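You operate a simulated robot arm through the tools that you are given. There is no shell and no other tool. Be economical: measure what you need, move in short steps, check, and stop when the job is done.

The job below is to be done with a simulated two-armed robot. You get a single attempt, and the scene is never put back.

TASK
On the clear half of the upkeep bench, fold the yellow polishing cloth in half and then in half again.

Only the result counts: the job must be done as asked and must still hold three seconds after the hand-in. Knocking over, shifting, dropping, spilling or breaking anything else fails it. Flat cloth is picked up by pressing the open fingertips on it (5 to 10 N) and closing them slowly along it; thin cloth reads only 2 to 8 mm in the jaws.

THE ROBOT
Two 7-joint arms with two-finger parallel grippers on one trunk, on a base that drives. Base frame: it is fixed to the floor where the robot stands at the start and does not move with it; the origin is under the middle of the robot, x ahead of it, y to its left, z up. Units: mm, rad, N and s.
The left shoulder is at the start at [70, 163, 1120], the right one opposite. Places, roughly: clear half of the upkeep bench [500, -100, 900]. Payload 3.43 kg a hand.
Tool frame (each hand has its own): the origin (TCP) lies between the finger pads and is the grasp point; the fingertips stand 34 mm ahead of it; z points along the fingers, y is the line along which they close. Largest opening 128 mm; finger width 24, thickness 12; the body of the gripper, 48 by 130 mm, starts 96 mm behind the TCP.
Orientation is that of the tool frame in the base frame, as a unit quaternion [w, x, y, z]. With the fingers straight down and closing along the base's y, the tool's x points along the base's -x, its y along +y and its z along -z.

THE INTERFACE
- The arms move only by the tool jog_arm. It takes "left_steps", "right_steps" or both (then of equal length, played together; a hand with none holds still); each is a list of rows, each a list of 7 numbers: the closure, from 0 (fully open) to 1 (shut), then the shift along the base's x, y, z in mm, then the turn, a rotation vector about the base's x, y, z in rad. In form: [[claw, x, y, z, wx, wy, wz], ...]. A call has 1 to 10 rows; each row shifts and turns the commanded pose from where the row before left it. Each row takes 0.2 s and may step no farther than 50 mm and 0.15 rad from the row before; otherwise, or with a gripper value out of range, the whole call is refused. Where a pose cannot be reached the arm comes as near as it can. A force on the tool above 40 N (or 10 N above the force at the start of the call, whichever is more), or a blocked arm, ends the call early, and 0.2 s more pass. The fingers move at their own pace (about 153 mm/s each) and stop on an object; they squeeze with about 28 N. The grip force told is the motor's: it shows also when the fingers shut on nothing. Time passes only in rows, and 0.2 s behind the last, so rows that do not move let the fingers close. The reply holds the time, the measured pose of the TCP, the force on the tool along the base axes, the opening and the grip force, in the units named above and with some noise.
- Cameras (640 x 400 px; columns grow to the right, rows downward): "scene" is now at [132.8, -5.4, 1349.2]; the picture's right is [-0.08, -1.00, 0.00], its down [-0.65, 0.05, -0.76] and it looks along [0.76, -0.06, -0.65] (base axes); focal length 256 px, centre (320, 200). "left" rides on the left gripper at [76, 11, -160] in its tool frame; the picture's right is [-0.15, 0.99, 0.00], its down [-0.88, -0.13, -0.46] and it looks along [-0.45, -0.07, 0.89] (tool axes); focal length 234 px, centre (320, 200). "right" rides on the right gripper at [76, -11, -160] in its tool frame; the picture's right is [0.15, 0.99, 0.00], its down [-0.88, 0.13, -0.46] and it looks along [-0.45, 0.07, 0.89] (tool axes); focal length 234 px, centre (320, 200). There is no depth. A picture from a camera that has moved, and an enlarged one, comes with that camera's place and axes in the base frame and with its lens. The place of the scene camera against the robot may be out by one fixed shift of up to 12 mm in any direction.
- snapshot(camera): a new picture of that camera. No time passes.
- raise_lower(by): slides the trunk up (or, below 0, down) by that many mm; the arms and the scene camera ride with it, the base frame stays. It gives what a move gives, with no picture.
- roll_base(legs): drives the robot by 1 to 6 legs, each [ahead, left, turn to the left] in mm, mm and rad, along the robot's own axes; the way and the turn of a leg run together, so that a leg with both is an arc; at most 1500 mm and 3.142 rad a leg. The arms and the cameras ride along, it lands a little off, and it stops where it bumps. It gives what a move gives.
- aim_head(pan, tilt): turns the head with the scene camera to pan (to the left, within 1.501 rad either way) and tilt (down, from -0.506 to 1.204), counted from straight ahead of the robot. It gives what a move gives.
- close_up(camera, box): a new picture of the part [left, top, right, bottom] of that camera's present view, enlarged. No time passes.
- finish_job(): hands the job in; it is judged then, once.

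Work in short steps. Places have to be worked out from the pictures, the camera data and where the tool is seen: move nearer, look again, correct. Check each grasp and each placing, and mend what went wrong. You have 120 turns and 108 pictures in all, those below and enlarged ones among them. Open the grippers and draw the arms clear of the work before you hand the job in, unless the task says otherwise; then end with one line.

The tools are called after "Emit:" as a command line: name --argument value ..., lists and objects as JSON in quotes. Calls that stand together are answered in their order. jog_arm: Moves the arms, as the interface text tells. Its arguments: {"type":"object","properties":{"left_steps":{"type":"array","items":{"type":"array","items":{"type":"number"}}},"right_steps":{"type":"array","items":{"type":"array","items":{"type":"number"}}}},"required":[]} The other tools are called the same way: raise_lower (by) slides the trunk up or down; roll_base (legs) drives the base; aim_head (pan, tilt) turns the head that bears the scene camera; snapshot (camera) takes a picture; close_up (camera, box) takes an enlarged picture of a part of a camera's view; finish_job () hands the job in.

At the start:

```text
t: 0.0
left_position: [484.0, 194.6, 1080.7]
left_orientation: [0.001, 0.0, 1.0, 0.0]
left_force: [0.1, -0.9, -0.4]
left_finger_gap: 128.0
left_grasp_force: 0.0
right_position: [560.7, -214.8, 1092.8]
right_orientation: [0.0, 0.0, 1.0, 0.0]
right_force: [0.2, 0.1, 0.1]
right_finger_gap: 128.1
right_grasp_force: 0.1
trunk travel left (down, up): [-600.0, 340.0]
robot x, y, heading: [-0.9, 2.5, 0.0]
head pan, tilt: [-0.082, 0.71]
```

scene: 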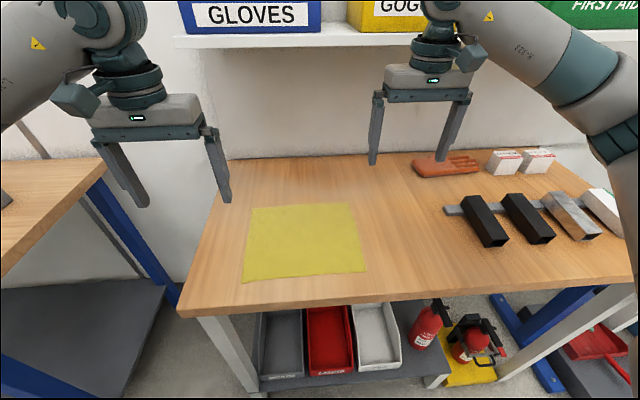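
right: 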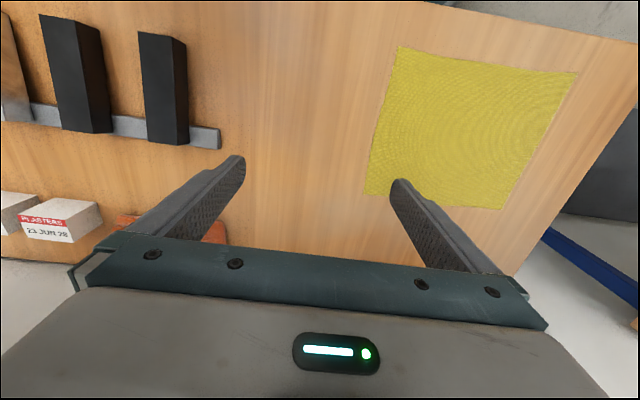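
left: 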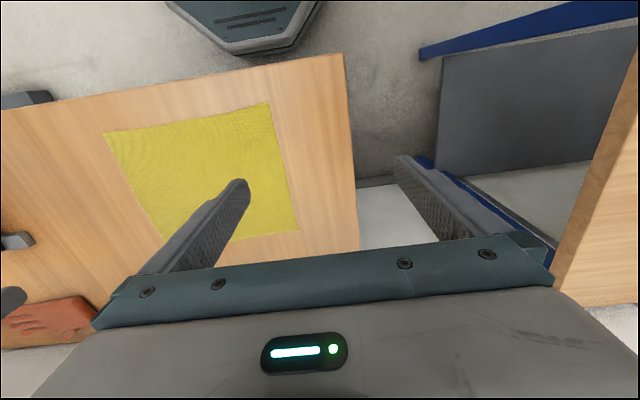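

The cloth appears to span about x 465–722 and y −155–150. I'll bring both hands above its near corners with the fingers partly closed, then check their alignment.

Emit:
jog_arm --left_steps '[[0.3, -2, -18, -35, 0, 0, 0], [0.6, -2, -18, -35, 0, 0, 0], [0.72, -2, -18, -35, 0, 0, 0], [0.72, -1, -16, -35, 0, 0, 0], [0.72, 0, 0, 0, 0, 0, 0]]' --right_steps '[[0.3, -19, 24, -38, 0, 0, 0], [0.6, -19, 24, -38, 0, 0, 0], [0.72, -19, 24, -38, 0, 0, 0], [0.72, -18, 23, -38, 0, 0, 0], [0.72, 0, 0, 0, 0, 0, 0]]'

Emit:
snapshot --camera "scene"

Emit:
snapshot --camera "left"

Emit:
snapshot --camera "right"

```text
t: 1.2
left_position: [474.0, 124.9, 939.2]
left_orientation: [0.001, 0.001, 1.0, 0.0]
left_force: [0.6, 0.0, 0.9]
left_finger_gap: 35.9
left_grasp_force: 0.1
right_position: [486.9, -119.8, 938.5]
right_orientation: [0.001, 0.0, 1.0, 0.0]
right_force: [-0.3, 0.3, -0.3]
right_finger_gap: 36.2
right_grasp_force: 0.1
trunk travel left (down, up): [-600.0, 340.0]
robot x, y, heading: [0.7, -4.7, -0.0]
head pan, tilt: [-0.082, 0.71]
```

```text
104 pictures are left
camera scene: at [132.0, -5.6, 1349.3], right [-0.08, -1.0, 0.0], down [-0.65, 0.05, -0.76], along [0.76, -0.06, -0.65], focal length 256 px, centre (320, 200)
```

scene: 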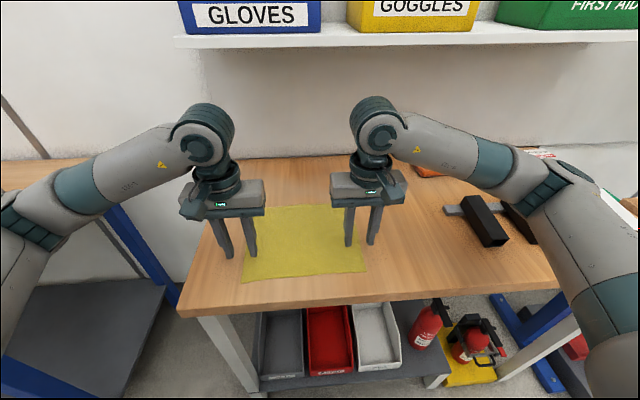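

```text
103 pictures are left
camera left: at [398.8, 136.6, 1099.2], right [0.15, 0.99, 0.0], down [0.88, -0.13, 0.46], along [0.45, -0.07, -0.89], focal length 234 px, centre (320, 200)
```

left: 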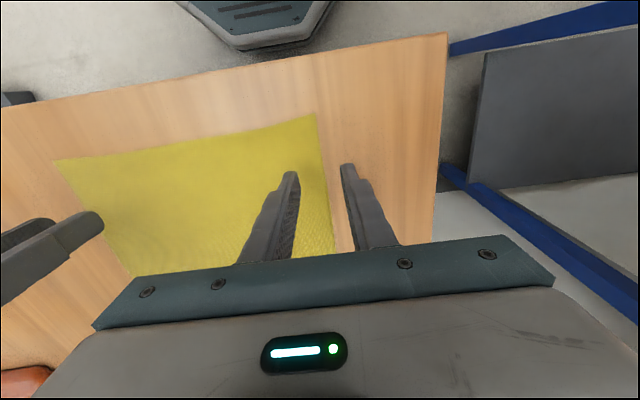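

```text
102 pictures are left
camera right: at [410.0, -132.4, 1098.5], right [-0.15, 0.99, 0.0], down [0.88, 0.13, 0.46], along [0.45, 0.07, -0.89], focal length 234 px, centre (320, 200)
```

right: 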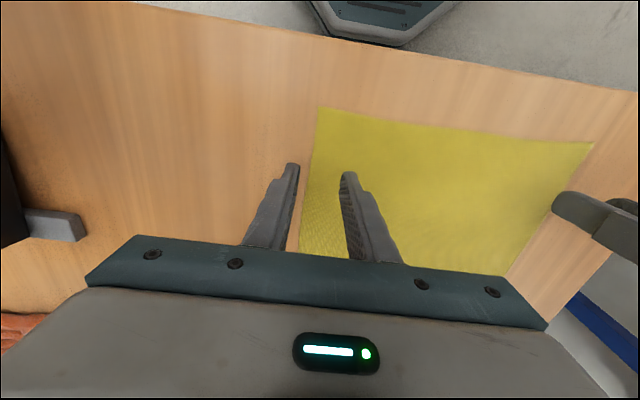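

Combining the wrist and scene cameras puts the surface nearer z≈887. That places the cloth at about x 426–650 and y −128…128. I'll shift both hands over the near corners, then look again.

Emit:
jog_arm --left_steps '[[0.75, -19, -12, 0, 0, 0, 0], [0.75, -19, -13, -3, 0, 0, 0], [0.75, 0, 0, 0, 0, 0, 0]]' --right_steps '[[0.75, -23, 9, 0, 0, 0, 0], [0.75, -23, 9, -3, 0, 0, 0], [0.75, 0, 0, 0, 0, 0, 0]]'

Emit:
snapshot --camera "scene"

Emit:
snapshot --camera "left"

Emit:
snapshot --camera "right"

```text
t: 2.0
left_position: [438.4, 100.4, 936.9]
left_orientation: [0.0, -0.001, 1.0, 0.0]
left_force: [-0.6, 0.2, -0.3]
left_finger_gap: 31.8
left_grasp_force: 0.1
right_position: [440.8, -102.3, 936.5]
right_orientation: [0.0, 0.0, 1.0, 0.0]
right_force: [0.6, 0.2, 0.1]
right_finger_gap: 32.1
right_grasp_force: 0.0
trunk travel left (down, up): [-600.0, 340.0]
robot x, y, heading: [0.8, -1.9, -0.001]
head pan, tilt: [-0.082, 0.71]
```

```text
101 pictures are left
camera scene: at [133.0, -5.2, 1349.2], right [-0.08, -1.0, 0.0], down [-0.65, 0.05, -0.76], along [0.76, -0.06, -0.65], focal length 256 px, centre (320, 200)
```

scene: 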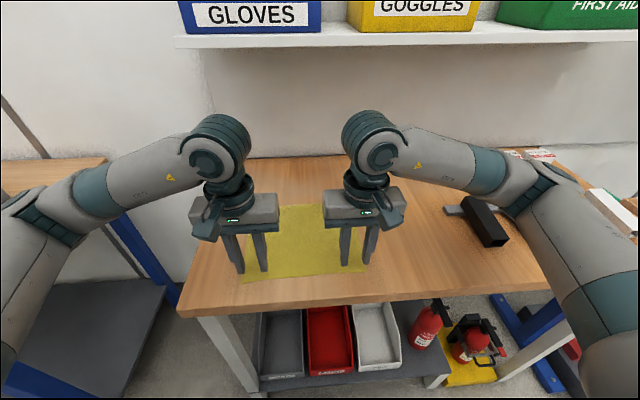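

```text
100 pictures are left
camera left: at [362.5, 111.3, 1097.5], right [0.15, 0.99, 0.0], down [0.88, -0.13, 0.46], along [0.45, -0.07, -0.89], focal length 234 px, centre (320, 200)
```

left: 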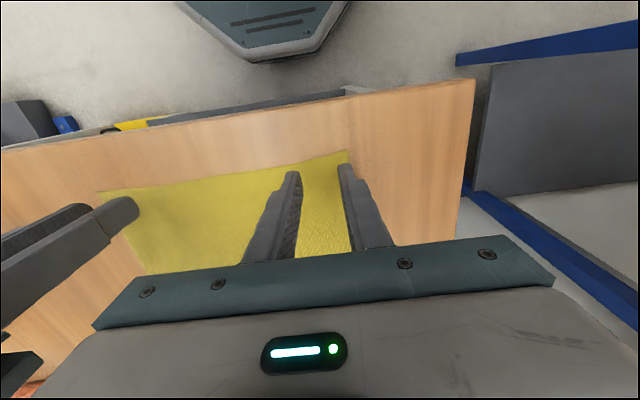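

```text
99 pictures are left
camera right: at [364.9, -114.9, 1096.0], right [-0.15, 0.99, 0.0], down [0.88, 0.13, 0.46], along [0.45, 0.07, -0.89], focal length 234 px, centre (320, 200)
```

right: 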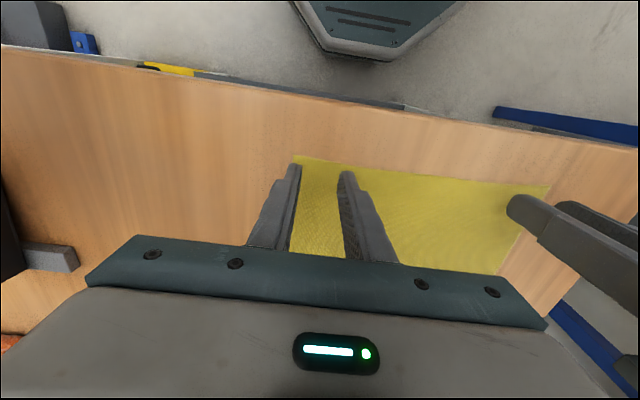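

Triangulating between views gives a surface z of about 880, with the corners at (424,128) and (431,−129). I'll nudge both hands toward the edge and come down to near contact.

Emit:
jog_arm --left_steps '[[0.75, -4, 0, -6, 0, 0, 0], [0.75, -4, 0, -6, 0, 0, 0], [0.75, 0, 0, -4, 0, 0, 0], [0.75, 0, 0, 0, 0, 0, 0]]' --right_steps '[[0.75, -3, 0, -6, 0, 0, 0], [0.75, -3, 0, -6, 0, 0, 0], [0.75, 0, 0, -4, 0, 0, 0], [0.75, 0, 0, 0, 0, 0, 0]]'

Emit:
close_up --camera "scene" --box '[180, 180, 420, 330]'

```text
t: 3.0
left_position: [430.7, 98.6, 922.0]
left_orientation: [0.0, 0.0, 1.0, -0.001]
left_force: [0.1, 0.2, 0.2]
left_finger_gap: 31.7
left_grasp_force: 0.1
right_position: [433.4, -103.0, 921.1]
right_orientation: [0.0, 0.0, 1.0, 0.0]
right_force: [0.0, -0.8, 0.2]
right_finger_gap: 32.0
right_grasp_force: 0.1
trunk travel left (down, up): [-600.0, 340.0]
robot x, y, heading: [0.1, -2.9, -0.005]
head pan, tilt: [-0.082, 0.71]
```

```text
2.67 times, centred on (300, 255) of scene
camera zoom: at [132.7, -5.4, 1349.2], right [-0.08, -1.0, 0.0], down [-0.65, 0.05, -0.76], along [0.76, -0.06, -0.65], focal length 682 px, centre (373, 53)
```

zoom: 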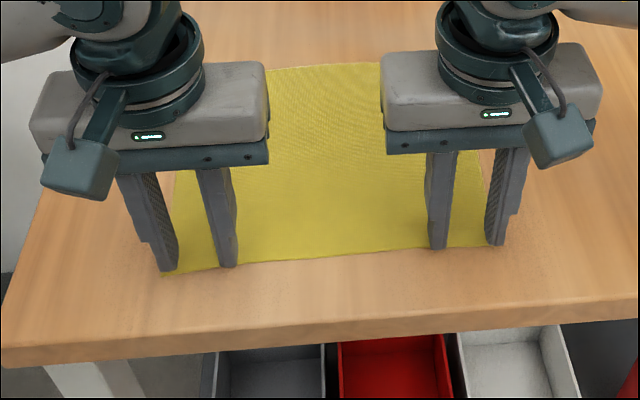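

The fingers are over the corners and still in the air, with tips at about z 888. I'll ease the right hand inward a little and creep down.

Emit:
jog_arm --left_steps '[[0.75, 0, -2, -2, 0, 0, 0], [0.75, 0, 0, -2, 0, 0, 0], [0.75, 0, 0, -2, 0, 0, 0], [0.75, 0, 0, 0, 0, 0, 0]]' --right_steps '[[0.75, 0, 5, -2, 0, 0, 0], [0.75, 0, 0, -2, 0, 0, 0], [0.75, 0, 0, -2, 0, 0, 0], [0.75, 0, 0, 0, 0, 0, 0]]'

```text
t: 4.0
left_position: [432.2, 97.1, 915.4]
left_orientation: [0.0, -0.001, 1.0, 0.0]
left_force: [0.4, 0.3, -0.1]
left_finger_gap: 31.9
left_grasp_force: 0.0
right_position: [433.2, -98.3, 915.7]
right_orientation: [0.0, 0.001, 1.0, 0.0]
right_force: [-1.0, 0.2, 2.2]
right_finger_gap: 32.0
right_grasp_force: 0.0
trunk travel left (down, up): [-600.0, 340.0]
robot x, y, heading: [-0.3, -3.3, 0.0]
head pan, tilt: [-0.082, 0.71]
```

The right hand may just be touching at 2 N, so I'll keep creeping down.

Emit:
jog_arm --left_steps '[[0.75, 0, 0, -2, 0, 0, 0], [0.75, 0, 0, -1, 0, 0, 0], [0.75, 0, 0, 0, 0, 0, 0]]' --right_steps '[[0.75, 0, 0, -1, 0, 0, 0], [0.75, 0, 0, 0, 0, 0, 0], [0.75, 0, 0, 0, 0, 0, 0]]'

```text
t: 5.0
left_position: [432.3, 97.2, 916.1]
left_orientation: [0.003, -0.001, 1.0, -0.002]
left_force: [-2.4, 0.4, 13.5]
left_finger_gap: 31.8
left_grasp_force: 0.1
right_position: [432.5, -97.7, 915.2]
right_orientation: [0.0, 0.0, 1.0, -0.001]
right_force: [0.4, -1.2, 6.9]
right_finger_gap: 32.3
right_grasp_force: 0.1
trunk travel left (down, up): [-600.0, 340.0]
robot x, y, heading: [0.5, -0.2, 0.002]
head pan, tilt: [-0.082, 0.71]
stopped in row 3 (left hand): the force on the tool passed its limit (the readings are from after the stop); the commanded pose is now the measured one
```

Both hands are in contact, with the tips at z≈881. The left presses too hard, so I'll ease it 0.7 mm up and then close both slowly.

Emit:
jog_arm --left_steps '[[0.75, 0, 0, -0.3, 0, 0, 0]]' --right_steps '[[0.75, 0, 0, -0.2, 0, 0, 0]]'

```text
t: 5.4
left_position: [431.5, 97.2, 915.3]
left_orientation: [0.004, -0.001, 1.0, -0.001]
left_force: [-0.5, 1.4, 19.1]
left_finger_gap: 32.0
left_grasp_force: 0.1
right_position: [433.1, -99.0, 914.7]
right_orientation: [0.002, 0.0, 1.0, 0.0]
right_force: [-0.6, -1.3, 12.9]
right_finger_gap: 31.8
right_grasp_force: 0.0
trunk travel left (down, up): [-600.0, 340.0]
robot x, y, heading: [-2.8, 2.6, -0.002]
head pan, tilt: [-0.082, 0.71]
```

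I sent the wrong sign on that step, so both hands press harder than I said they would. I'll ease them up into the 5–10 N range.

Emit:
jog_arm --left_steps '[[0.75, 0, 0, 0.6, 0, 0, 0]]' --right_steps '[[0.75, 0, 0, 0.3, 0, 0, 0]]'

```text
t: 5.8
left_position: [431.5, 96.6, 915.7]
left_orientation: [0.003, -0.001, 1.0, -0.001]
left_force: [-1.4, -2.1, 20.0]
left_finger_gap: 32.0
left_grasp_force: 0.1
right_position: [431.5, -98.4, 915.9]
right_orientation: [0.001, -0.001, 1.0, 0.0]
right_force: [1.9, 1.2, 9.9]
right_finger_gap: 32.0
right_grasp_force: 0.1
trunk travel left (down, up): [-600.0, 340.0]
robot x, y, heading: [2.6, -2.8, 0.001]
head pan, tilt: [-0.082, 0.71]
```

The left hand still reads about 20 N, so I'll raise it further and the right hand slightly.

Emit:
jog_arm --left_steps '[[0.75, 0, 0, 1.0, 0, 0, 0], [0.75, 0, 0, 0, 0, 0, 0]]' --right_steps '[[0.75, 0, 0, 0.1, 0, 0, 0], [0.75, 0, 0, 0, 0, 0, 0]]'

```text
t: 6.4
left_position: [431.0, 96.8, 915.3]
left_orientation: [0.003, 0.0, 1.0, -0.002]
left_force: [-1.7, -1.6, 7.8]
left_finger_gap: 31.9
left_grasp_force: 0.0
right_position: [432.7, -97.5, 916.3]
right_orientation: [0.001, -0.001, 1.0, 0.001]
right_force: [1.5, 0.7, 12.4]
right_finger_gap: 32.1
right_grasp_force: 0.0
trunk travel left (down, up): [-600.0, 340.0]
robot x, y, heading: [0.7, 0.3, 0.002]
head pan, tilt: [-0.082, 0.71]
```

The left hand reads 7.8 N. I'll ease the right hand 0.3 mm up and close both slowly.

Emit:
jog_arm --left_steps '[[0.78, 0, 0, 0, 0, 0, 0], [0.81, 0, 0, 0, 0, 0, 0], [0.84, 0, 0, 0, 0, 0, 0], [0.87, 0, 0, 0, 0, 0, 0], [0.9, 0, 0, 0, 0, 0, 0], [0.93, 0, 0, 0, 0, 0, 0], [0.96, 0, 0, 0, 0, 0, 0], [1, 0, 0, 0, 0, 0, 0], [1, 0, 0, 0, 0, 0, 0]]' --right_steps '[[0.78, 0, 0, 0.3, 0, 0, 0], [0.81, 0, 0, 0, 0, 0, 0], [0.84, 0, 0, 0, 0, 0, 0], [0.87, 0, 0, 0, 0, 0, 0], [0.9, 0, 0, 0, 0, 0, 0], [0.93, 0, 0, 0, 0, 0, 0], [0.96, 0, 0, 0, 0, 0, 0], [1, 0, 0, 0, 0, 0, 0], [1, 0, 0, 0, 0, 0, 0]]'

Emit:
close_up --camera "scene" --box '[180, 180, 420, 330]'

```text
t: 8.4
left_position: [431.4, 96.5, 914.8]
left_orientation: [0.003, 0.0, 1.0, -0.001]
left_force: [0.3, 0.5, -1.1]
left_finger_gap: 0.0
left_grasp_force: 28.3
right_position: [434.0, -98.0, 915.8]
right_orientation: [0.0, 0.0, 1.0, -0.001]
right_force: [0.6, -0.4, 15.4]
right_finger_gap: 1.6
right_grasp_force: 27.9
trunk travel left (down, up): [-600.0, 340.0]
robot x, y, heading: [-1.6, -2.0, 0.002]
head pan, tilt: [-0.082, 0.71]
```

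```text
2.67 times, centred on (300, 255) of scene
camera zoom: at [131.8, -5.2, 1349.4], right [-0.08, -1.0, 0.0], down [-0.65, 0.05, -0.76], along [0.76, -0.06, -0.65], focal length 682 px, centre (373, 53)
```

zoom: 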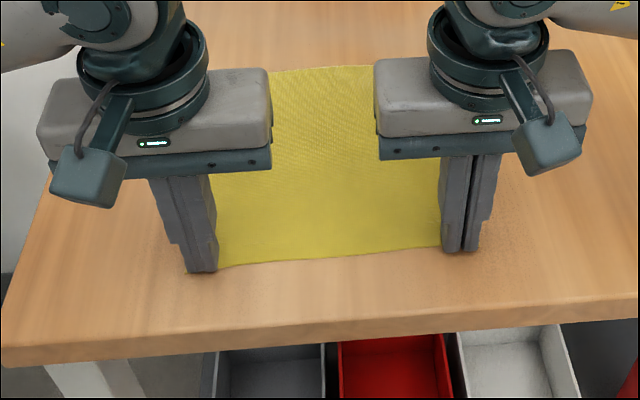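

The left hand shut on nothing (0.0 mm) and the right reads 1.6 mm. I'll lift the right a little to test its grip, raise and reopen the left, and look.

Emit:
jog_arm --left_steps '[[1, 0, 0, 8, 0, 0, 0], [0.75, 0, 0, 8, 0, 0, 0], [0.7, 0, 0, 4, 0, 0, 0], [0.7, 0, 0, 0, 0, 0, 0]]' --right_steps '[[1, 0, 0, 8, 0, 0, 0], [1, 0, 0, 8, 0, 0, 0], [1, 0, 0, 4, 0, 0, 0], [1, 0, 0, 0, 0, 0, 0]]'

Emit:
close_up --camera "scene" --box '[180, 180, 420, 330]'

Emit:
close_up --camera "left" --box '[90, 90, 490, 340]'

```text
t: 9.4
left_position: [432.0, 97.6, 935.3]
left_orientation: [0.002, -0.001, 1.0, -0.001]
left_force: [0.7, 0.0, 0.3]
left_finger_gap: 38.3
left_grasp_force: 0.1
right_position: [434.3, -97.5, 934.8]
right_orientation: [0.001, 0.0, 1.0, 0.0]
right_force: [0.2, -0.2, -0.3]
right_finger_gap: 1.7
right_grasp_force: 27.8
trunk travel left (down, up): [-600.0, 340.0]
robot x, y, heading: [0.5, -1.3, 0.004]
head pan, tilt: [-0.082, 0.71]
```

```text
2.67 times, centred on (300, 255) of scene
camera zoom: at [132.8, -5.4, 1349.2], right [-0.08, -1.0, 0.0], down [-0.65, 0.05, -0.76], along [0.76, -0.06, -0.65], focal length 682 px, centre (373, 53)
```

zoom: 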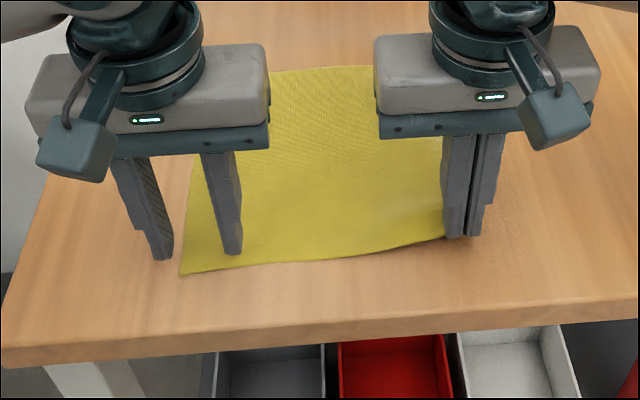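

```text
1.60 times, centred on (290, 215) of left
camera zoom: at [355.7, 108.1, 1094.2], right [0.14, 0.99, 0.0], down [0.88, -0.13, 0.46], along [0.45, -0.07, -0.89], focal length 375 px, centre (368, 176)
```

zoom: 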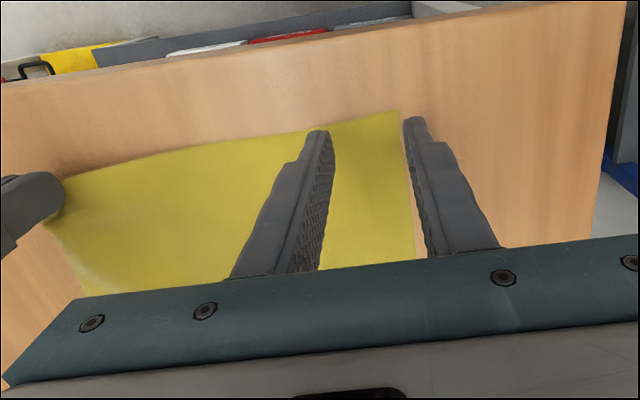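

The right hand holds the cloth, and it lifted. The left corner slid inward to about y≈120, so I'll re-place the left hand further in and press again.

Emit:
jog_arm --left_steps '[[0.72, 3, -6, -5, 0, 0, 0], [0.72, 0, -6, -6, 0, 0, 0], [0.72, 0, 0, -4, 0, 0, 0], [0.72, 0, 0, -2, 0, 0, 0], [0.72, 0, 0, -1, 0, 0, 0], [0.72, 0, 0, 0, 0, 0, 0]]'

```text
t: 10.8
left_position: [435.0, 84.1, 917.7]
left_orientation: [0.003, 0.0, 1.0, -0.002]
left_force: [0.4, 0.2, 0.3]
left_finger_gap: 35.9
left_grasp_force: 0.1
right_position: [433.4, -98.0, 934.2]
right_orientation: [0.0, -0.001, 1.0, 0.0]
right_force: [-0.6, 0.3, -0.2]
right_finger_gap: 1.7
right_grasp_force: 27.9
trunk travel left (down, up): [-600.0, 340.0]
robot x, y, heading: [-3.7, 0.7, -0.003]
head pan, tilt: [-0.082, 0.71]
```

There's no contact yet at z 917.7, so I'll creep down.

Emit:
jog_arm --left_steps '[[0.72, 0, 0, -1, 0, 0, 0], [0.72, 0, 0, -1, 0, 0, 0], [0.72, 0, 0, -0.5, 0, 0, 0], [0.72, 0, 0, 0, 0, 0, 0]]'

```text
t: 11.8
left_position: [435.0, 84.3, 915.9]
left_orientation: [0.002, -0.002, 1.0, -0.001]
left_force: [0.9, -0.3, 7.0]
left_finger_gap: 35.7
left_grasp_force: 0.0
right_position: [433.9, -97.4, 934.7]
right_orientation: [0.0, 0.0, 1.0, 0.001]
right_force: [-0.1, 0.0, -0.3]
right_finger_gap: 1.7
right_grasp_force: 28.1
trunk travel left (down, up): [-600.0, 340.0]
robot x, y, heading: [3.7, 0.8, -0.0]
head pan, tilt: [-0.082, 0.71]
```

The left hand presses at 7 N. I'll close it slowly while adding a hair of downward travel.

Emit:
jog_arm --left_steps '[[0.75, 0, 0, -0.3, 0, 0, 0], [0.78, 0, 0, 0, 0, 0, 0], [0.81, 0, 0, 0, 0, 0, 0], [0.84, 0, 0, -0.1, 0, 0, 0], [0.87, 0, 0, 0, 0, 0, 0], [0.9, 0, 0, 0, 0, 0, 0], [0.93, 0, 0, -0.1, 0, 0, 0], [0.96, 0, 0, 0, 0, 0, 0], [0.98, 0, 0, 0, 0, 0, 0], [1, 0, 0, 0, 0, 0, 0]]'

Emit:
jog_arm --left_steps '[[1, 0, 0, 0, 0, 0, 0], [1, 0, 0, 6, 0, 0, 0], [1, 0, 0, 7, 0, 0, 0], [1, 0, 0, 6, 0, 0, 0]]'

Emit:
close_up --camera "scene" --box '[180, 180, 420, 330]'

```text
t: 14.0
left_position: [434.9, 85.4, 915.0]
left_orientation: [0.003, -0.001, 1.0, -0.002]
left_force: [2.5, -2.7, 22.4]
left_finger_gap: 6.8
left_grasp_force: 28.4
right_position: [432.5, -97.9, 935.5]
right_orientation: [0.0, -0.001, 1.0, 0.0]
right_force: [-0.2, 4.6, -0.9]
right_finger_gap: 1.9
right_grasp_force: 28.1
trunk travel left (down, up): [-600.0, 340.0]
robot x, y, heading: [-0.5, -0.9, 0.001]
head pan, tilt: [-0.082, 0.71]
```

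```text
t: 15.0
left_position: [436.3, 85.5, 932.6]
left_orientation: [0.002, -0.001, 1.0, -0.001]
left_force: [-1.3, -2.5, -0.1]
left_finger_gap: 6.8
left_grasp_force: 28.4
right_position: [433.9, -98.1, 934.1]
right_orientation: [0.0, 0.0, 1.0, -0.001]
right_force: [-0.4, 4.4, 0.8]
right_finger_gap: 2.0
right_grasp_force: 28.0
trunk travel left (down, up): [-600.0, 340.0]
robot x, y, heading: [-2.8, 3.2, -0.002]
head pan, tilt: [-0.082, 0.71]
```

```text
2.67 times, centred on (300, 255) of scene
camera zoom: at [133.1, -5.3, 1349.1], right [-0.08, -1.0, 0.0], down [-0.65, 0.05, -0.76], along [0.76, -0.06, -0.65], focal length 682 px, centre (373, 53)
```

zoom: 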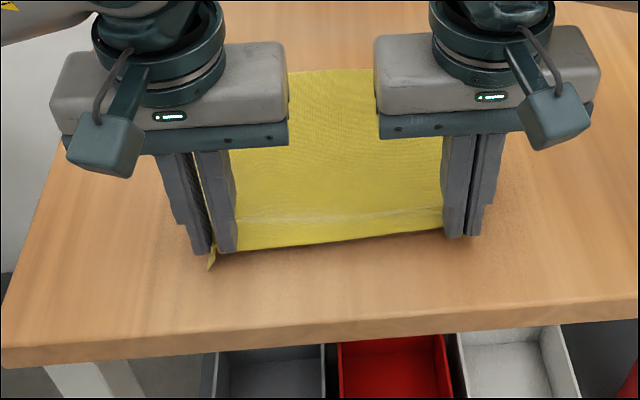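

Both corners are held, at 6.8 mm and 2.0 mm. I'll carry the near edge in an arc toward the far edge, checking halfway.

Emit:
jog_arm --left_steps '[[1, 5, -2, 22, 0, 0, 0], [1, 10, 0, 25, 0, 0, 0], [1, 20, 0, 20, 0, 0, 0], [1, 25, 0, 13, 0, 0, 0], [1, 30, 0, 5, 0, 0, 0], [1, 0, 0, 0, 0, 0, 0]]' --right_steps '[[1, 5, 0, 22, 0, 0, 0], [1, 10, 0, 25, 0, 0, 0], [1, 20, 0, 20, 0, 0, 0], [1, 25, 0, 13, 0, 0, 0], [1, 30, 0, 5, 0, 0, 0], [1, 0, 0, 0, 0, 0, 0]]'

Emit:
snapshot --camera "scene"

Emit:
snapshot --camera "left"

```text
t: 16.4
left_position: [524.3, 82.5, 1016.7]
left_orientation: [0.003, -0.001, 1.0, 0.0]
left_force: [0.3, -0.1, 0.0]
left_finger_gap: 6.6
left_grasp_force: 28.4
right_position: [522.6, -96.8, 1021.8]
right_orientation: [0.0, 0.0, 1.0, 0.001]
right_force: [-0.2, 0.7, -1.0]
right_finger_gap: 2.1
right_grasp_force: 27.9
trunk travel left (down, up): [-600.0, 340.0]
robot x, y, heading: [1.0, -1.5, 0.0]
head pan, tilt: [-0.082, 0.71]
```

```text
93 pictures are left
camera scene: at [132.0, -5.3, 1349.3], right [-0.08, -1.0, 0.0], down [-0.65, 0.05, -0.76], along [0.76, -0.06, -0.65], focal length 256 px, centre (320, 200)
```

scene: 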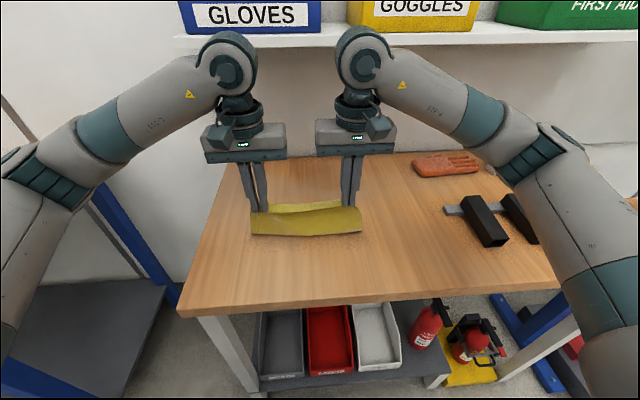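

```text
92 pictures are left
camera left: at [448.3, 93.6, 1175.9], right [0.15, 0.99, 0.0], down [0.88, -0.13, 0.46], along [0.46, -0.07, -0.89], focal length 234 px, centre (320, 200)
```

left: 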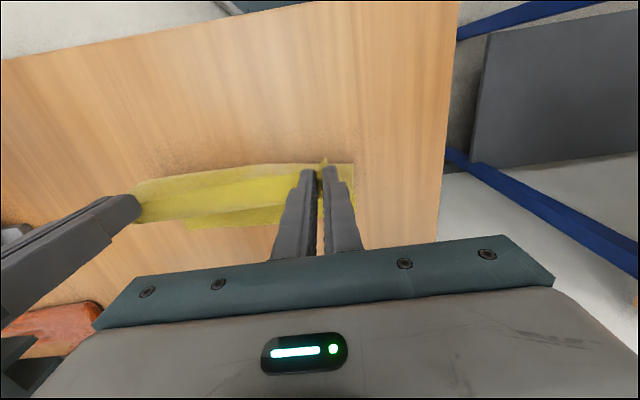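

The cloth hangs well and its far half still lies on the table. I'll continue the arc down to the far edge, stopping with the tips just above the surface.

Emit:
jog_arm --left_steps '[[1, 30, 0, -2, 0, 0, 0], [1, 30, 0, -11, 0, 0, 0], [1, 25, 0, -20, 0, 0, 0], [1, 20, 0, -27, 0, 0, 0], [1, 11, 0, -25, 0, 0, 0], [1, 0, 0, 0, 0, 0, 0]]' --right_steps '[[1, 30, 0, -4, 0, 0, 0], [1, 30, 0, -13, 0, 0, 0], [1, 25, 0, -21, 0, 0, 0], [1, 20, 0, -27, 0, 0, 0], [1, 11, 0, -25, 0, 0, 0], [1, 0, 0, 0, 0, 0, 0]]'

Emit:
snapshot --camera "scene"

Emit:
snapshot --camera "left"

Emit:
snapshot --camera "right"

```text
t: 17.8
left_position: [644.1, 83.7, 932.7]
left_orientation: [0.003, -0.001, 1.0, -0.001]
left_force: [-0.4, -0.4, -0.5]
left_finger_gap: 6.4
left_grasp_force: 28.2
right_position: [639.4, -96.3, 930.9]
right_orientation: [0.0, 0.0, 1.0, 0.0]
right_force: [0.7, 0.3, 0.1]
right_finger_gap: 2.2
right_grasp_force: 28.5
trunk travel left (down, up): [-600.0, 340.0]
robot x, y, heading: [1.3, 1.4, 0.002]
head pan, tilt: [-0.082, 0.71]
```

```text
91 pictures are left
camera scene: at [132.3, -5.4, 1349.3], right [-0.08, -1.0, 0.0], down [-0.65, 0.05, -0.76], along [0.76, -0.06, -0.65], focal length 256 px, centre (320, 200)
```

scene: 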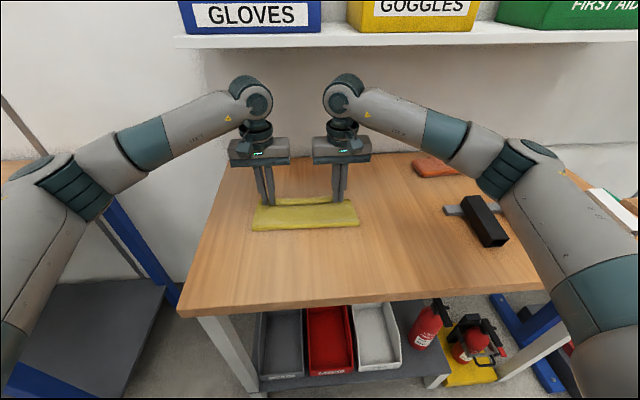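

```text
90 pictures are left
camera left: at [566.9, 95.3, 1090.5], right [0.14, 0.99, 0.0], down [0.88, -0.13, 0.46], along [0.46, -0.07, -0.89], focal length 234 px, centre (320, 200)
```

left: 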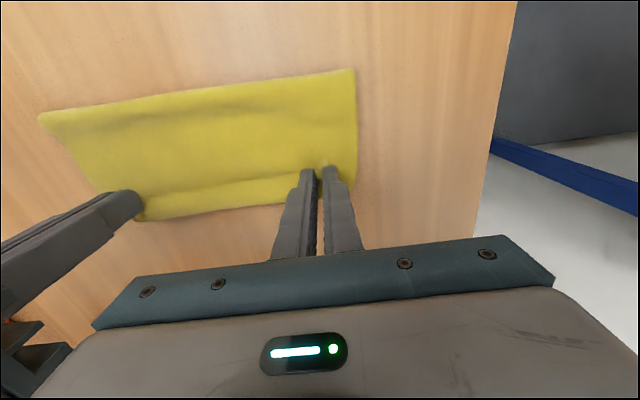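

```text
89 pictures are left
camera right: at [563.8, -108.5, 1091.0], right [-0.15, 0.99, 0.0], down [0.88, 0.13, 0.46], along [0.45, 0.07, -0.89], focal length 234 px, centre (320, 200)
```

right: 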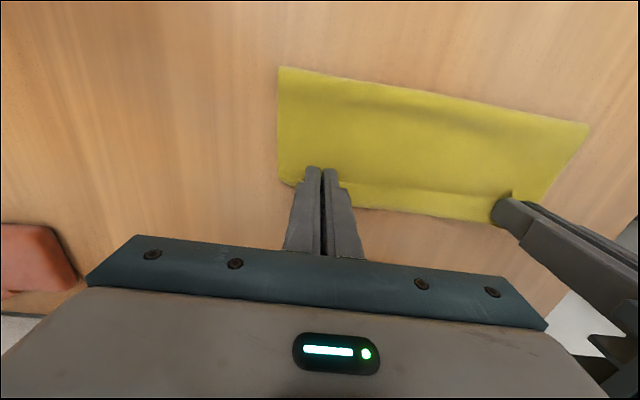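

The edge is down near the far edge. I'll zoom in to compare the two layers before releasing.

Emit:
close_up --camera "left" --box '[120, 50, 400, 225]'

Emit:
close_up --camera "right" --box '[240, 50, 600, 275]'

Emit:
close_up --camera "scene" --box '[220, 150, 400, 262]'

```text
2.29 times, centred on (260, 138) of left
camera zoom: at [566.9, 95.3, 1090.5], right [0.14, 0.99, 0.0], down [0.88, -0.13, 0.46], along [0.46, -0.07, -0.89], focal length 535 px, centre (457, 343)
```

zoom: 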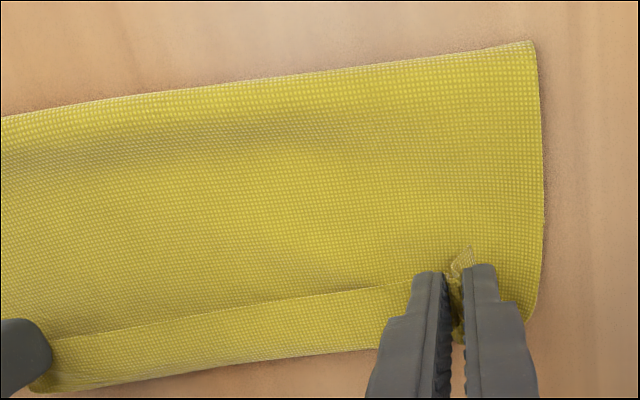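

```text
1.78 times, centred on (420, 162) of right
camera zoom: at [563.8, -108.5, 1091.0], right [-0.15, 0.99, 0.0], down [0.88, 0.13, 0.46], along [0.45, 0.07, -0.89], focal length 416 px, centre (142, 267)
```

zoom: 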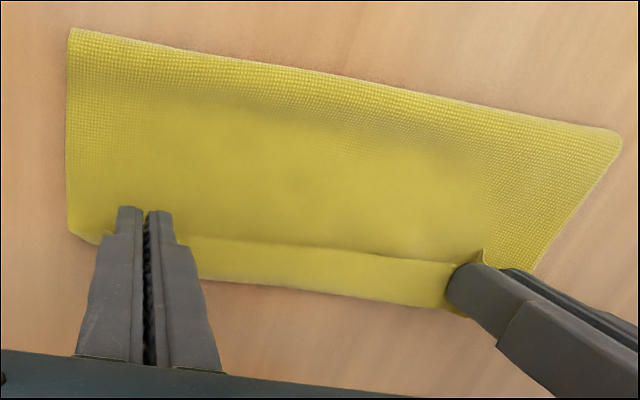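

```text
3.56 times, centred on (310, 206) of scene
camera zoom: at [132.3, -5.4, 1349.3], right [-0.08, -1.0, 0.0], down [-0.65, 0.05, -0.76], along [0.76, -0.06, -0.65], focal length 909 px, centre (356, 179)
```

zoom: 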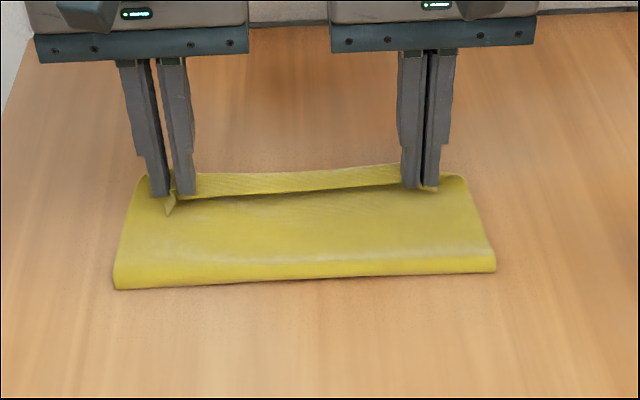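

Holding it fingers-down left a hem of about 20 mm folded back along the held edge. I'll retreat about 15 mm so the edge can lie on the far edge once unfolded. Then I'll lower, release and back off, and unfold the hem afterwards.

Emit:
jog_arm --left_steps '[[1, -7, 0, -4, 0, 0, 0], [1, -7, 0, -6, 0, 0, 0], [0.95, 0, 0, 0, 0, 0, 0], [0.9, 0, 0, 0, 0, 0, 0], [0.85, 0, 0, 0, 0, 0, 0], [0.8, 0, 0, 0, 0, 0, 0], [0.75, 0, 0, 3, 0, 0, 0], [0.7, 0, 0, 20, 0, 0, 0], [0.7, 0, 0, 40, 0, 0, 0], [0.7, 0, 0, 40, 0, 0, 0]]' --right_steps '[[1, -7, 0, -4, 0, 0, 0], [1, -7, 0, -6, 0, 0, 0], [0.95, 0, 0, 0, 0, 0, 0], [0.9, 0, 0, 0, 0, 0, 0], [0.85, 0, 0, 0, 0, 0, 0], [0.8, 0, 0, 0, 0, 0, 0], [0.75, 0, 0, 3, 0, 0, 0], [0.7, 0, 0, 20, 0, 0, 0], [0.7, 0, 0, 40, 0, 0, 0], [0.7, 0, 0, 40, 0, 0, 0]]'

Emit:
close_up --camera "scene" --box '[220, 150, 400, 262]'

Emit:
snapshot --camera "left"

Emit:
snapshot --camera "right"

```text
t: 20.0
left_position: [627.0, 83.6, 1026.8]
left_orientation: [0.003, 0.0, 1.0, 0.0]
left_force: [-0.5, -0.2, 0.5]
left_finger_gap: 38.5
left_grasp_force: 0.1
right_position: [625.1, -97.6, 1023.5]
right_orientation: [0.0, 0.0, 1.0, 0.001]
right_force: [-0.5, -0.3, 0.9]
right_finger_gap: 38.7
right_grasp_force: 0.0
trunk travel left (down, up): [-600.0, 340.0]
robot x, y, heading: [6.4, 1.4, -0.001]
head pan, tilt: [-0.082, 0.71]
```

```text
3.56 times, centred on (310, 206) of scene
camera zoom: at [131.7, -5.3, 1349.2], right [-0.08, -1.0, 0.0], down [-0.65, 0.05, -0.76], along [0.76, -0.06, -0.65], focal length 909 px, centre (356, 179)
```

zoom: 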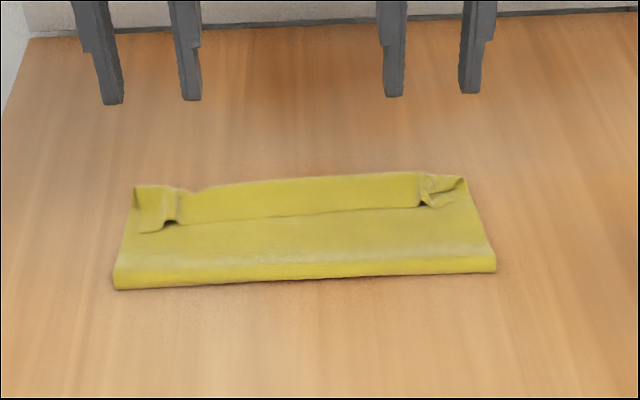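

```text
84 pictures are left
camera left: at [550.1, 95.5, 1185.8], right [0.14, 0.99, 0.0], down [0.88, -0.13, 0.46], along [0.46, -0.07, -0.89], focal length 234 px, centre (320, 200)
```

left: 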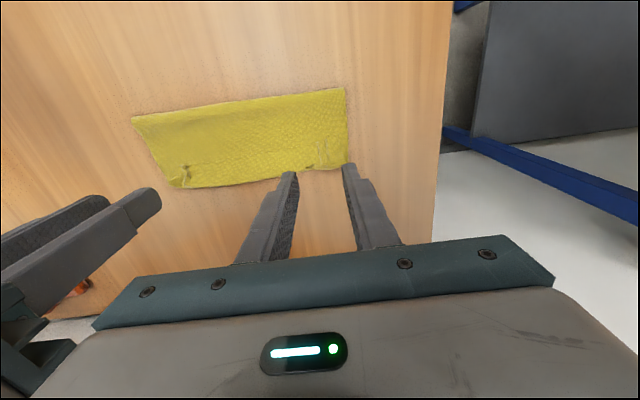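

```text
83 pictures are left
camera right: at [548.6, -109.8, 1183.6], right [-0.15, 0.99, 0.0], down [0.88, 0.13, 0.46], along [0.45, 0.07, -0.89], focal length 234 px, centre (320, 200)
```

right: 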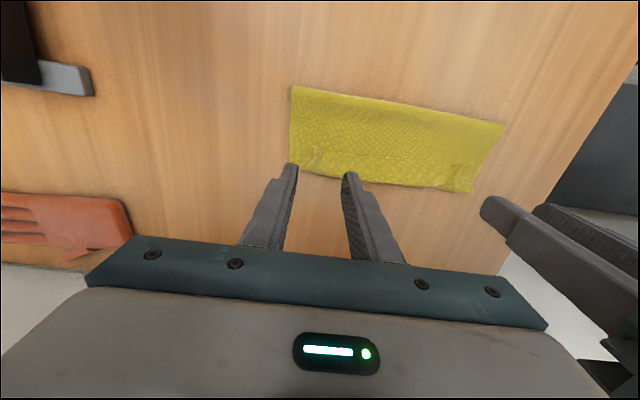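

The hem is folded back over the top layer, with its free edge at about x≈630. I'll bring the open fingers down in front of that edge and then sweep it over toward +x.

Emit:
jog_arm --left_steps '[[0.45, -16, -4, -30, 0, 0, 0], [0.45, -15, -5, -30, 0, 0, 0], [0.45, 0, 0, -30, 0, 0, 0], [0.45, 0, 0, -10, 0, 0, 0], [0.45, 0, 0, -4, 0, 0, 0], [0.45, 0, 0, 0, 0, 0, 0]]' --right_steps '[[0.45, -15, 11, -30, 0, 0, 0], [0.45, -14, 11, -30, 0, 0, 0], [0.45, 0, 0, -30, 0, 0, 0], [0.45, 0, 0, -7, 0, 0, 0], [0.45, 0, 0, -4, 0, 0, 0], [0.45, 0, 0, 0, 0, 0, 0]]'

Emit:
close_up --camera "scene" --box '[220, 150, 400, 262]'

Emit:
snapshot --camera "left"

```text
t: 21.4
left_position: [596.9, 74.2, 921.4]
left_orientation: [0.002, -0.001, 1.0, -0.001]
left_force: [-0.2, 0.0, -0.4]
left_finger_gap: 70.5
left_grasp_force: 0.1
right_position: [597.2, -75.6, 921.7]
right_orientation: [0.0, 0.0, 1.0, 0.0]
right_force: [-0.7, -0.2, -0.4]
right_finger_gap: 70.4
right_grasp_force: 0.0
trunk travel left (down, up): [-600.0, 340.0]
robot x, y, heading: [2.7, 1.7, 0.002]
head pan, tilt: [-0.082, 0.71]
```

```text
3.56 times, centred on (310, 206) of scene
camera zoom: at [132.8, -5.4, 1349.2], right [-0.08, -1.0, 0.0], down [-0.65, 0.05, -0.76], along [0.76, -0.06, -0.65], focal length 909 px, centre (356, 179)
```

zoom: 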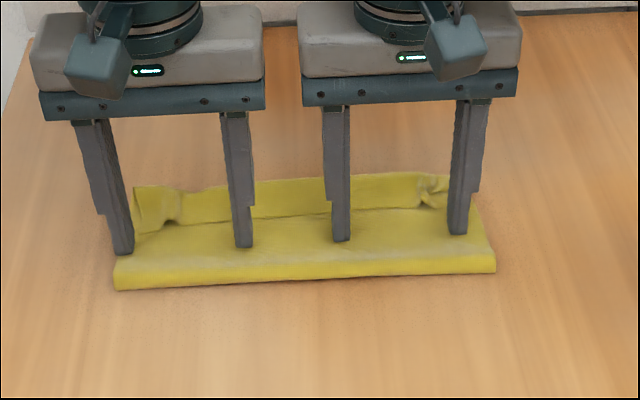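

```text
81 pictures are left
camera left: at [519.7, 86.0, 1081.0], right [0.14, 0.99, 0.0], down [0.88, -0.13, 0.46], along [0.45, -0.07, -0.89], focal length 234 px, centre (320, 200)
```

left: 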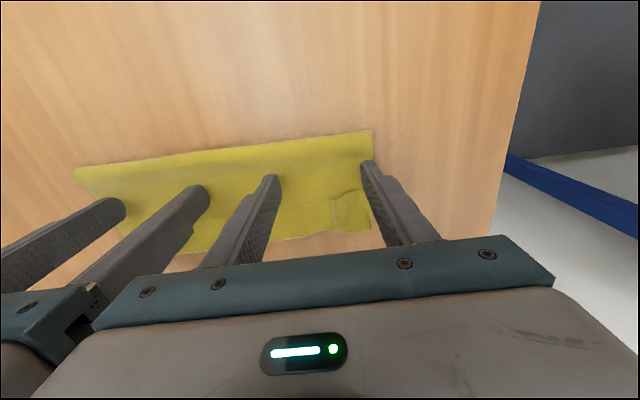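

The left outer finger is just off the cloth's side, so I'll narrow that hand slightly. Then I'll lower 3 mm and sweep +x.

Emit:
jog_arm --left_steps '[[0.55, 0, -5, 0, 0, 0, 0], [0.55, 0, 0, -2, 0, 0, 0], [0.55, 0, 0, -1, 0, 0, 0], [0.55, 8, 0, 0, 0, 0, 0], [0.55, 8, 0, 0, 0, 0, 0], [0.55, 8, 0, 0, 0, 0, 0], [0.55, 8, 0, 0, 0, 0, 0], [0.55, 8, 0, 0, 0, 0, 0], [0.55, 0, 0, 0, 0, 0, 0]]' --right_steps '[[0.5, 0, 0, 0, 0, 0, 0], [0.5, 0, 0, -2, 0, 0, 0], [0.5, 0, 0, -1, 0, 0, 0], [0.5, 8, 0, 0, 0, 0, 0], [0.5, 8, 0, 0, 0, 0, 0], [0.5, 8, 0, 0, 0, 0, 0], [0.5, 8, 0, 0, 0, 0, 0], [0.5, 8, 0, 0, 0, 0, 0], [0.5, 0, 0, 0, 0, 0, 0]]'

Emit:
close_up --camera "scene" --box '[220, 150, 400, 262]'

Emit:
snapshot --camera "left"

```text
t: 23.4
left_position: [635.7, 68.9, 919.0]
left_orientation: [0.003, 0.0, 1.0, 0.0]
left_force: [0.7, -0.4, 0.4]
left_finger_gap: 57.7
left_grasp_force: 0.0
right_position: [636.6, -76.8, 918.0]
right_orientation: [0.0, 0.0, 1.0, 0.0]
right_force: [0.4, 0.6, 0.2]
right_finger_gap: 63.9
right_grasp_force: 0.0
trunk travel left (down, up): [-600.0, 340.0]
robot x, y, heading: [-0.4, 1.2, -0.001]
head pan, tilt: [-0.082, 0.71]
```

```text
3.56 times, centred on (310, 206) of scene
camera zoom: at [132.8, -5.3, 1349.2], right [-0.08, -1.0, 0.0], down [-0.65, 0.05, -0.76], along [0.76, -0.06, -0.65], focal length 909 px, centre (356, 179)
```

zoom: 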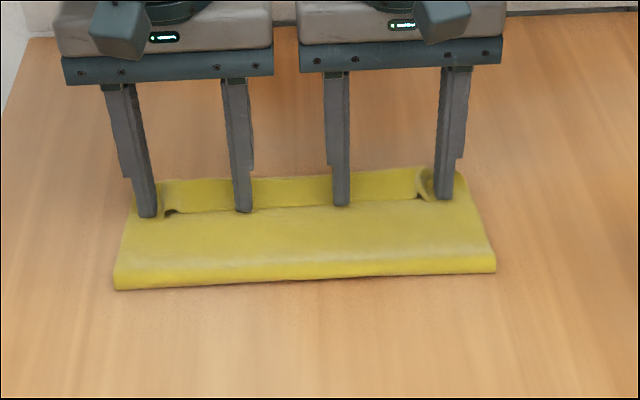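

```text
79 pictures are left
camera left: at [559.8, 80.4, 1077.9], right [0.15, 0.99, 0.0], down [0.88, -0.13, 0.46], along [0.46, -0.07, -0.89], focal length 234 px, centre (320, 200)
```

left: 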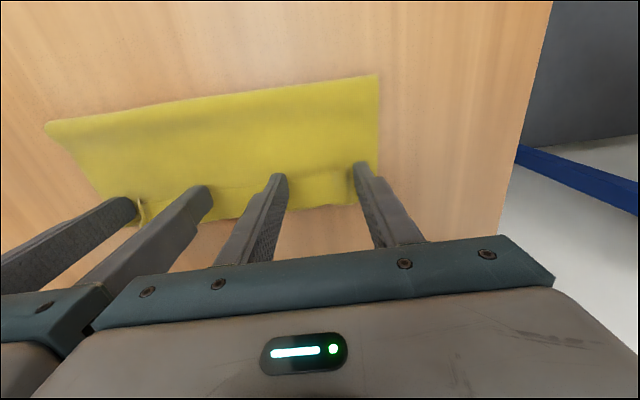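

The flap's free edge is beginning to stand up in front of the fingers, with almost no force. I'll sweep about 35 mm further.

Emit:
jog_arm --left_steps '[[0.55, 7, 0, -0.5, 0, 0, 0], [0.55, 7, 0, 0, 0, 0, 0], [0.55, 7, 0, 0, 0, 0, 0], [0.55, 7, 0, 0, 0, 0, 0], [0.55, 7, 0, 0, 0, 0, 0], [0.55, 7, 0, 0, 0, 0, 0], [0.55, 0, 0, 0, 0, 0, 0]]' --right_steps '[[0.5, 7, 0, 0, 0, 0, 0], [0.5, 7, 0, 0, 0, 0, 0], [0.5, 7, 0, 0, 0, 0, 0], [0.5, 7, 0, 0, 0, 0, 0], [0.5, 7, 0, 0, 0, 0, 0], [0.5, 7, 0, 0, 0, 0, 0], [0.5, 0, 0, 0, 0, 0, 0]]'

Emit:
close_up --camera "scene" --box '[220, 150, 400, 262]'

Emit:
snapshot --camera "left"

```text
t: 25.0
left_position: [677.3, 69.1, 918.6]
left_orientation: [0.003, -0.002, 1.0, 0.0]
left_force: [-0.2, -0.3, 0.0]
left_finger_gap: 57.5
left_grasp_force: 0.0
right_position: [677.8, -75.7, 918.9]
right_orientation: [0.001, 0.0, 1.0, 0.0]
right_force: [0.4, 0.2, -0.2]
right_finger_gap: 64.2
right_grasp_force: 0.1
trunk travel left (down, up): [-600.0, 340.0]
robot x, y, heading: [-0.5, -0.7, 0.003]
head pan, tilt: [-0.082, 0.71]
```

```text
3.56 times, centred on (310, 206) of scene
camera zoom: at [132.8, -5.4, 1349.2], right [-0.08, -1.0, 0.0], down [-0.65, 0.05, -0.76], along [0.76, -0.06, -0.65], focal length 909 px, centre (356, 179)
```

zoom: 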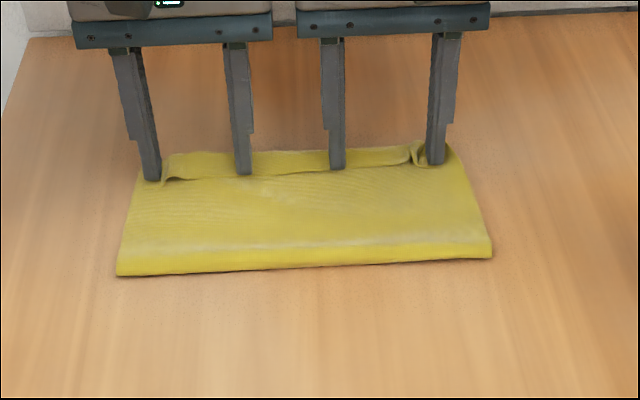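

```text
77 pictures are left
camera left: at [601.8, 80.5, 1077.6], right [0.14, 0.99, 0.0], down [0.88, -0.13, 0.46], along [0.46, -0.07, -0.89], focal length 234 px, centre (320, 200)
```

left: 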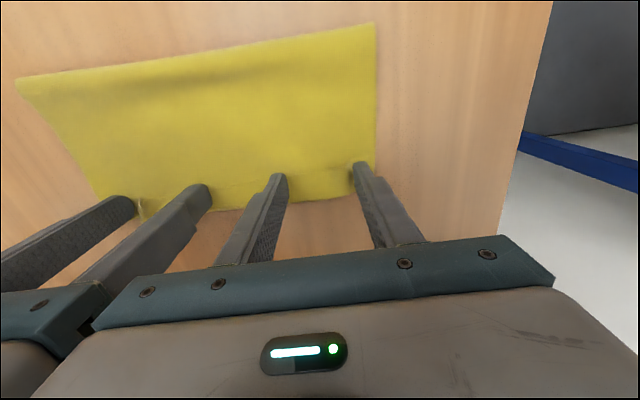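

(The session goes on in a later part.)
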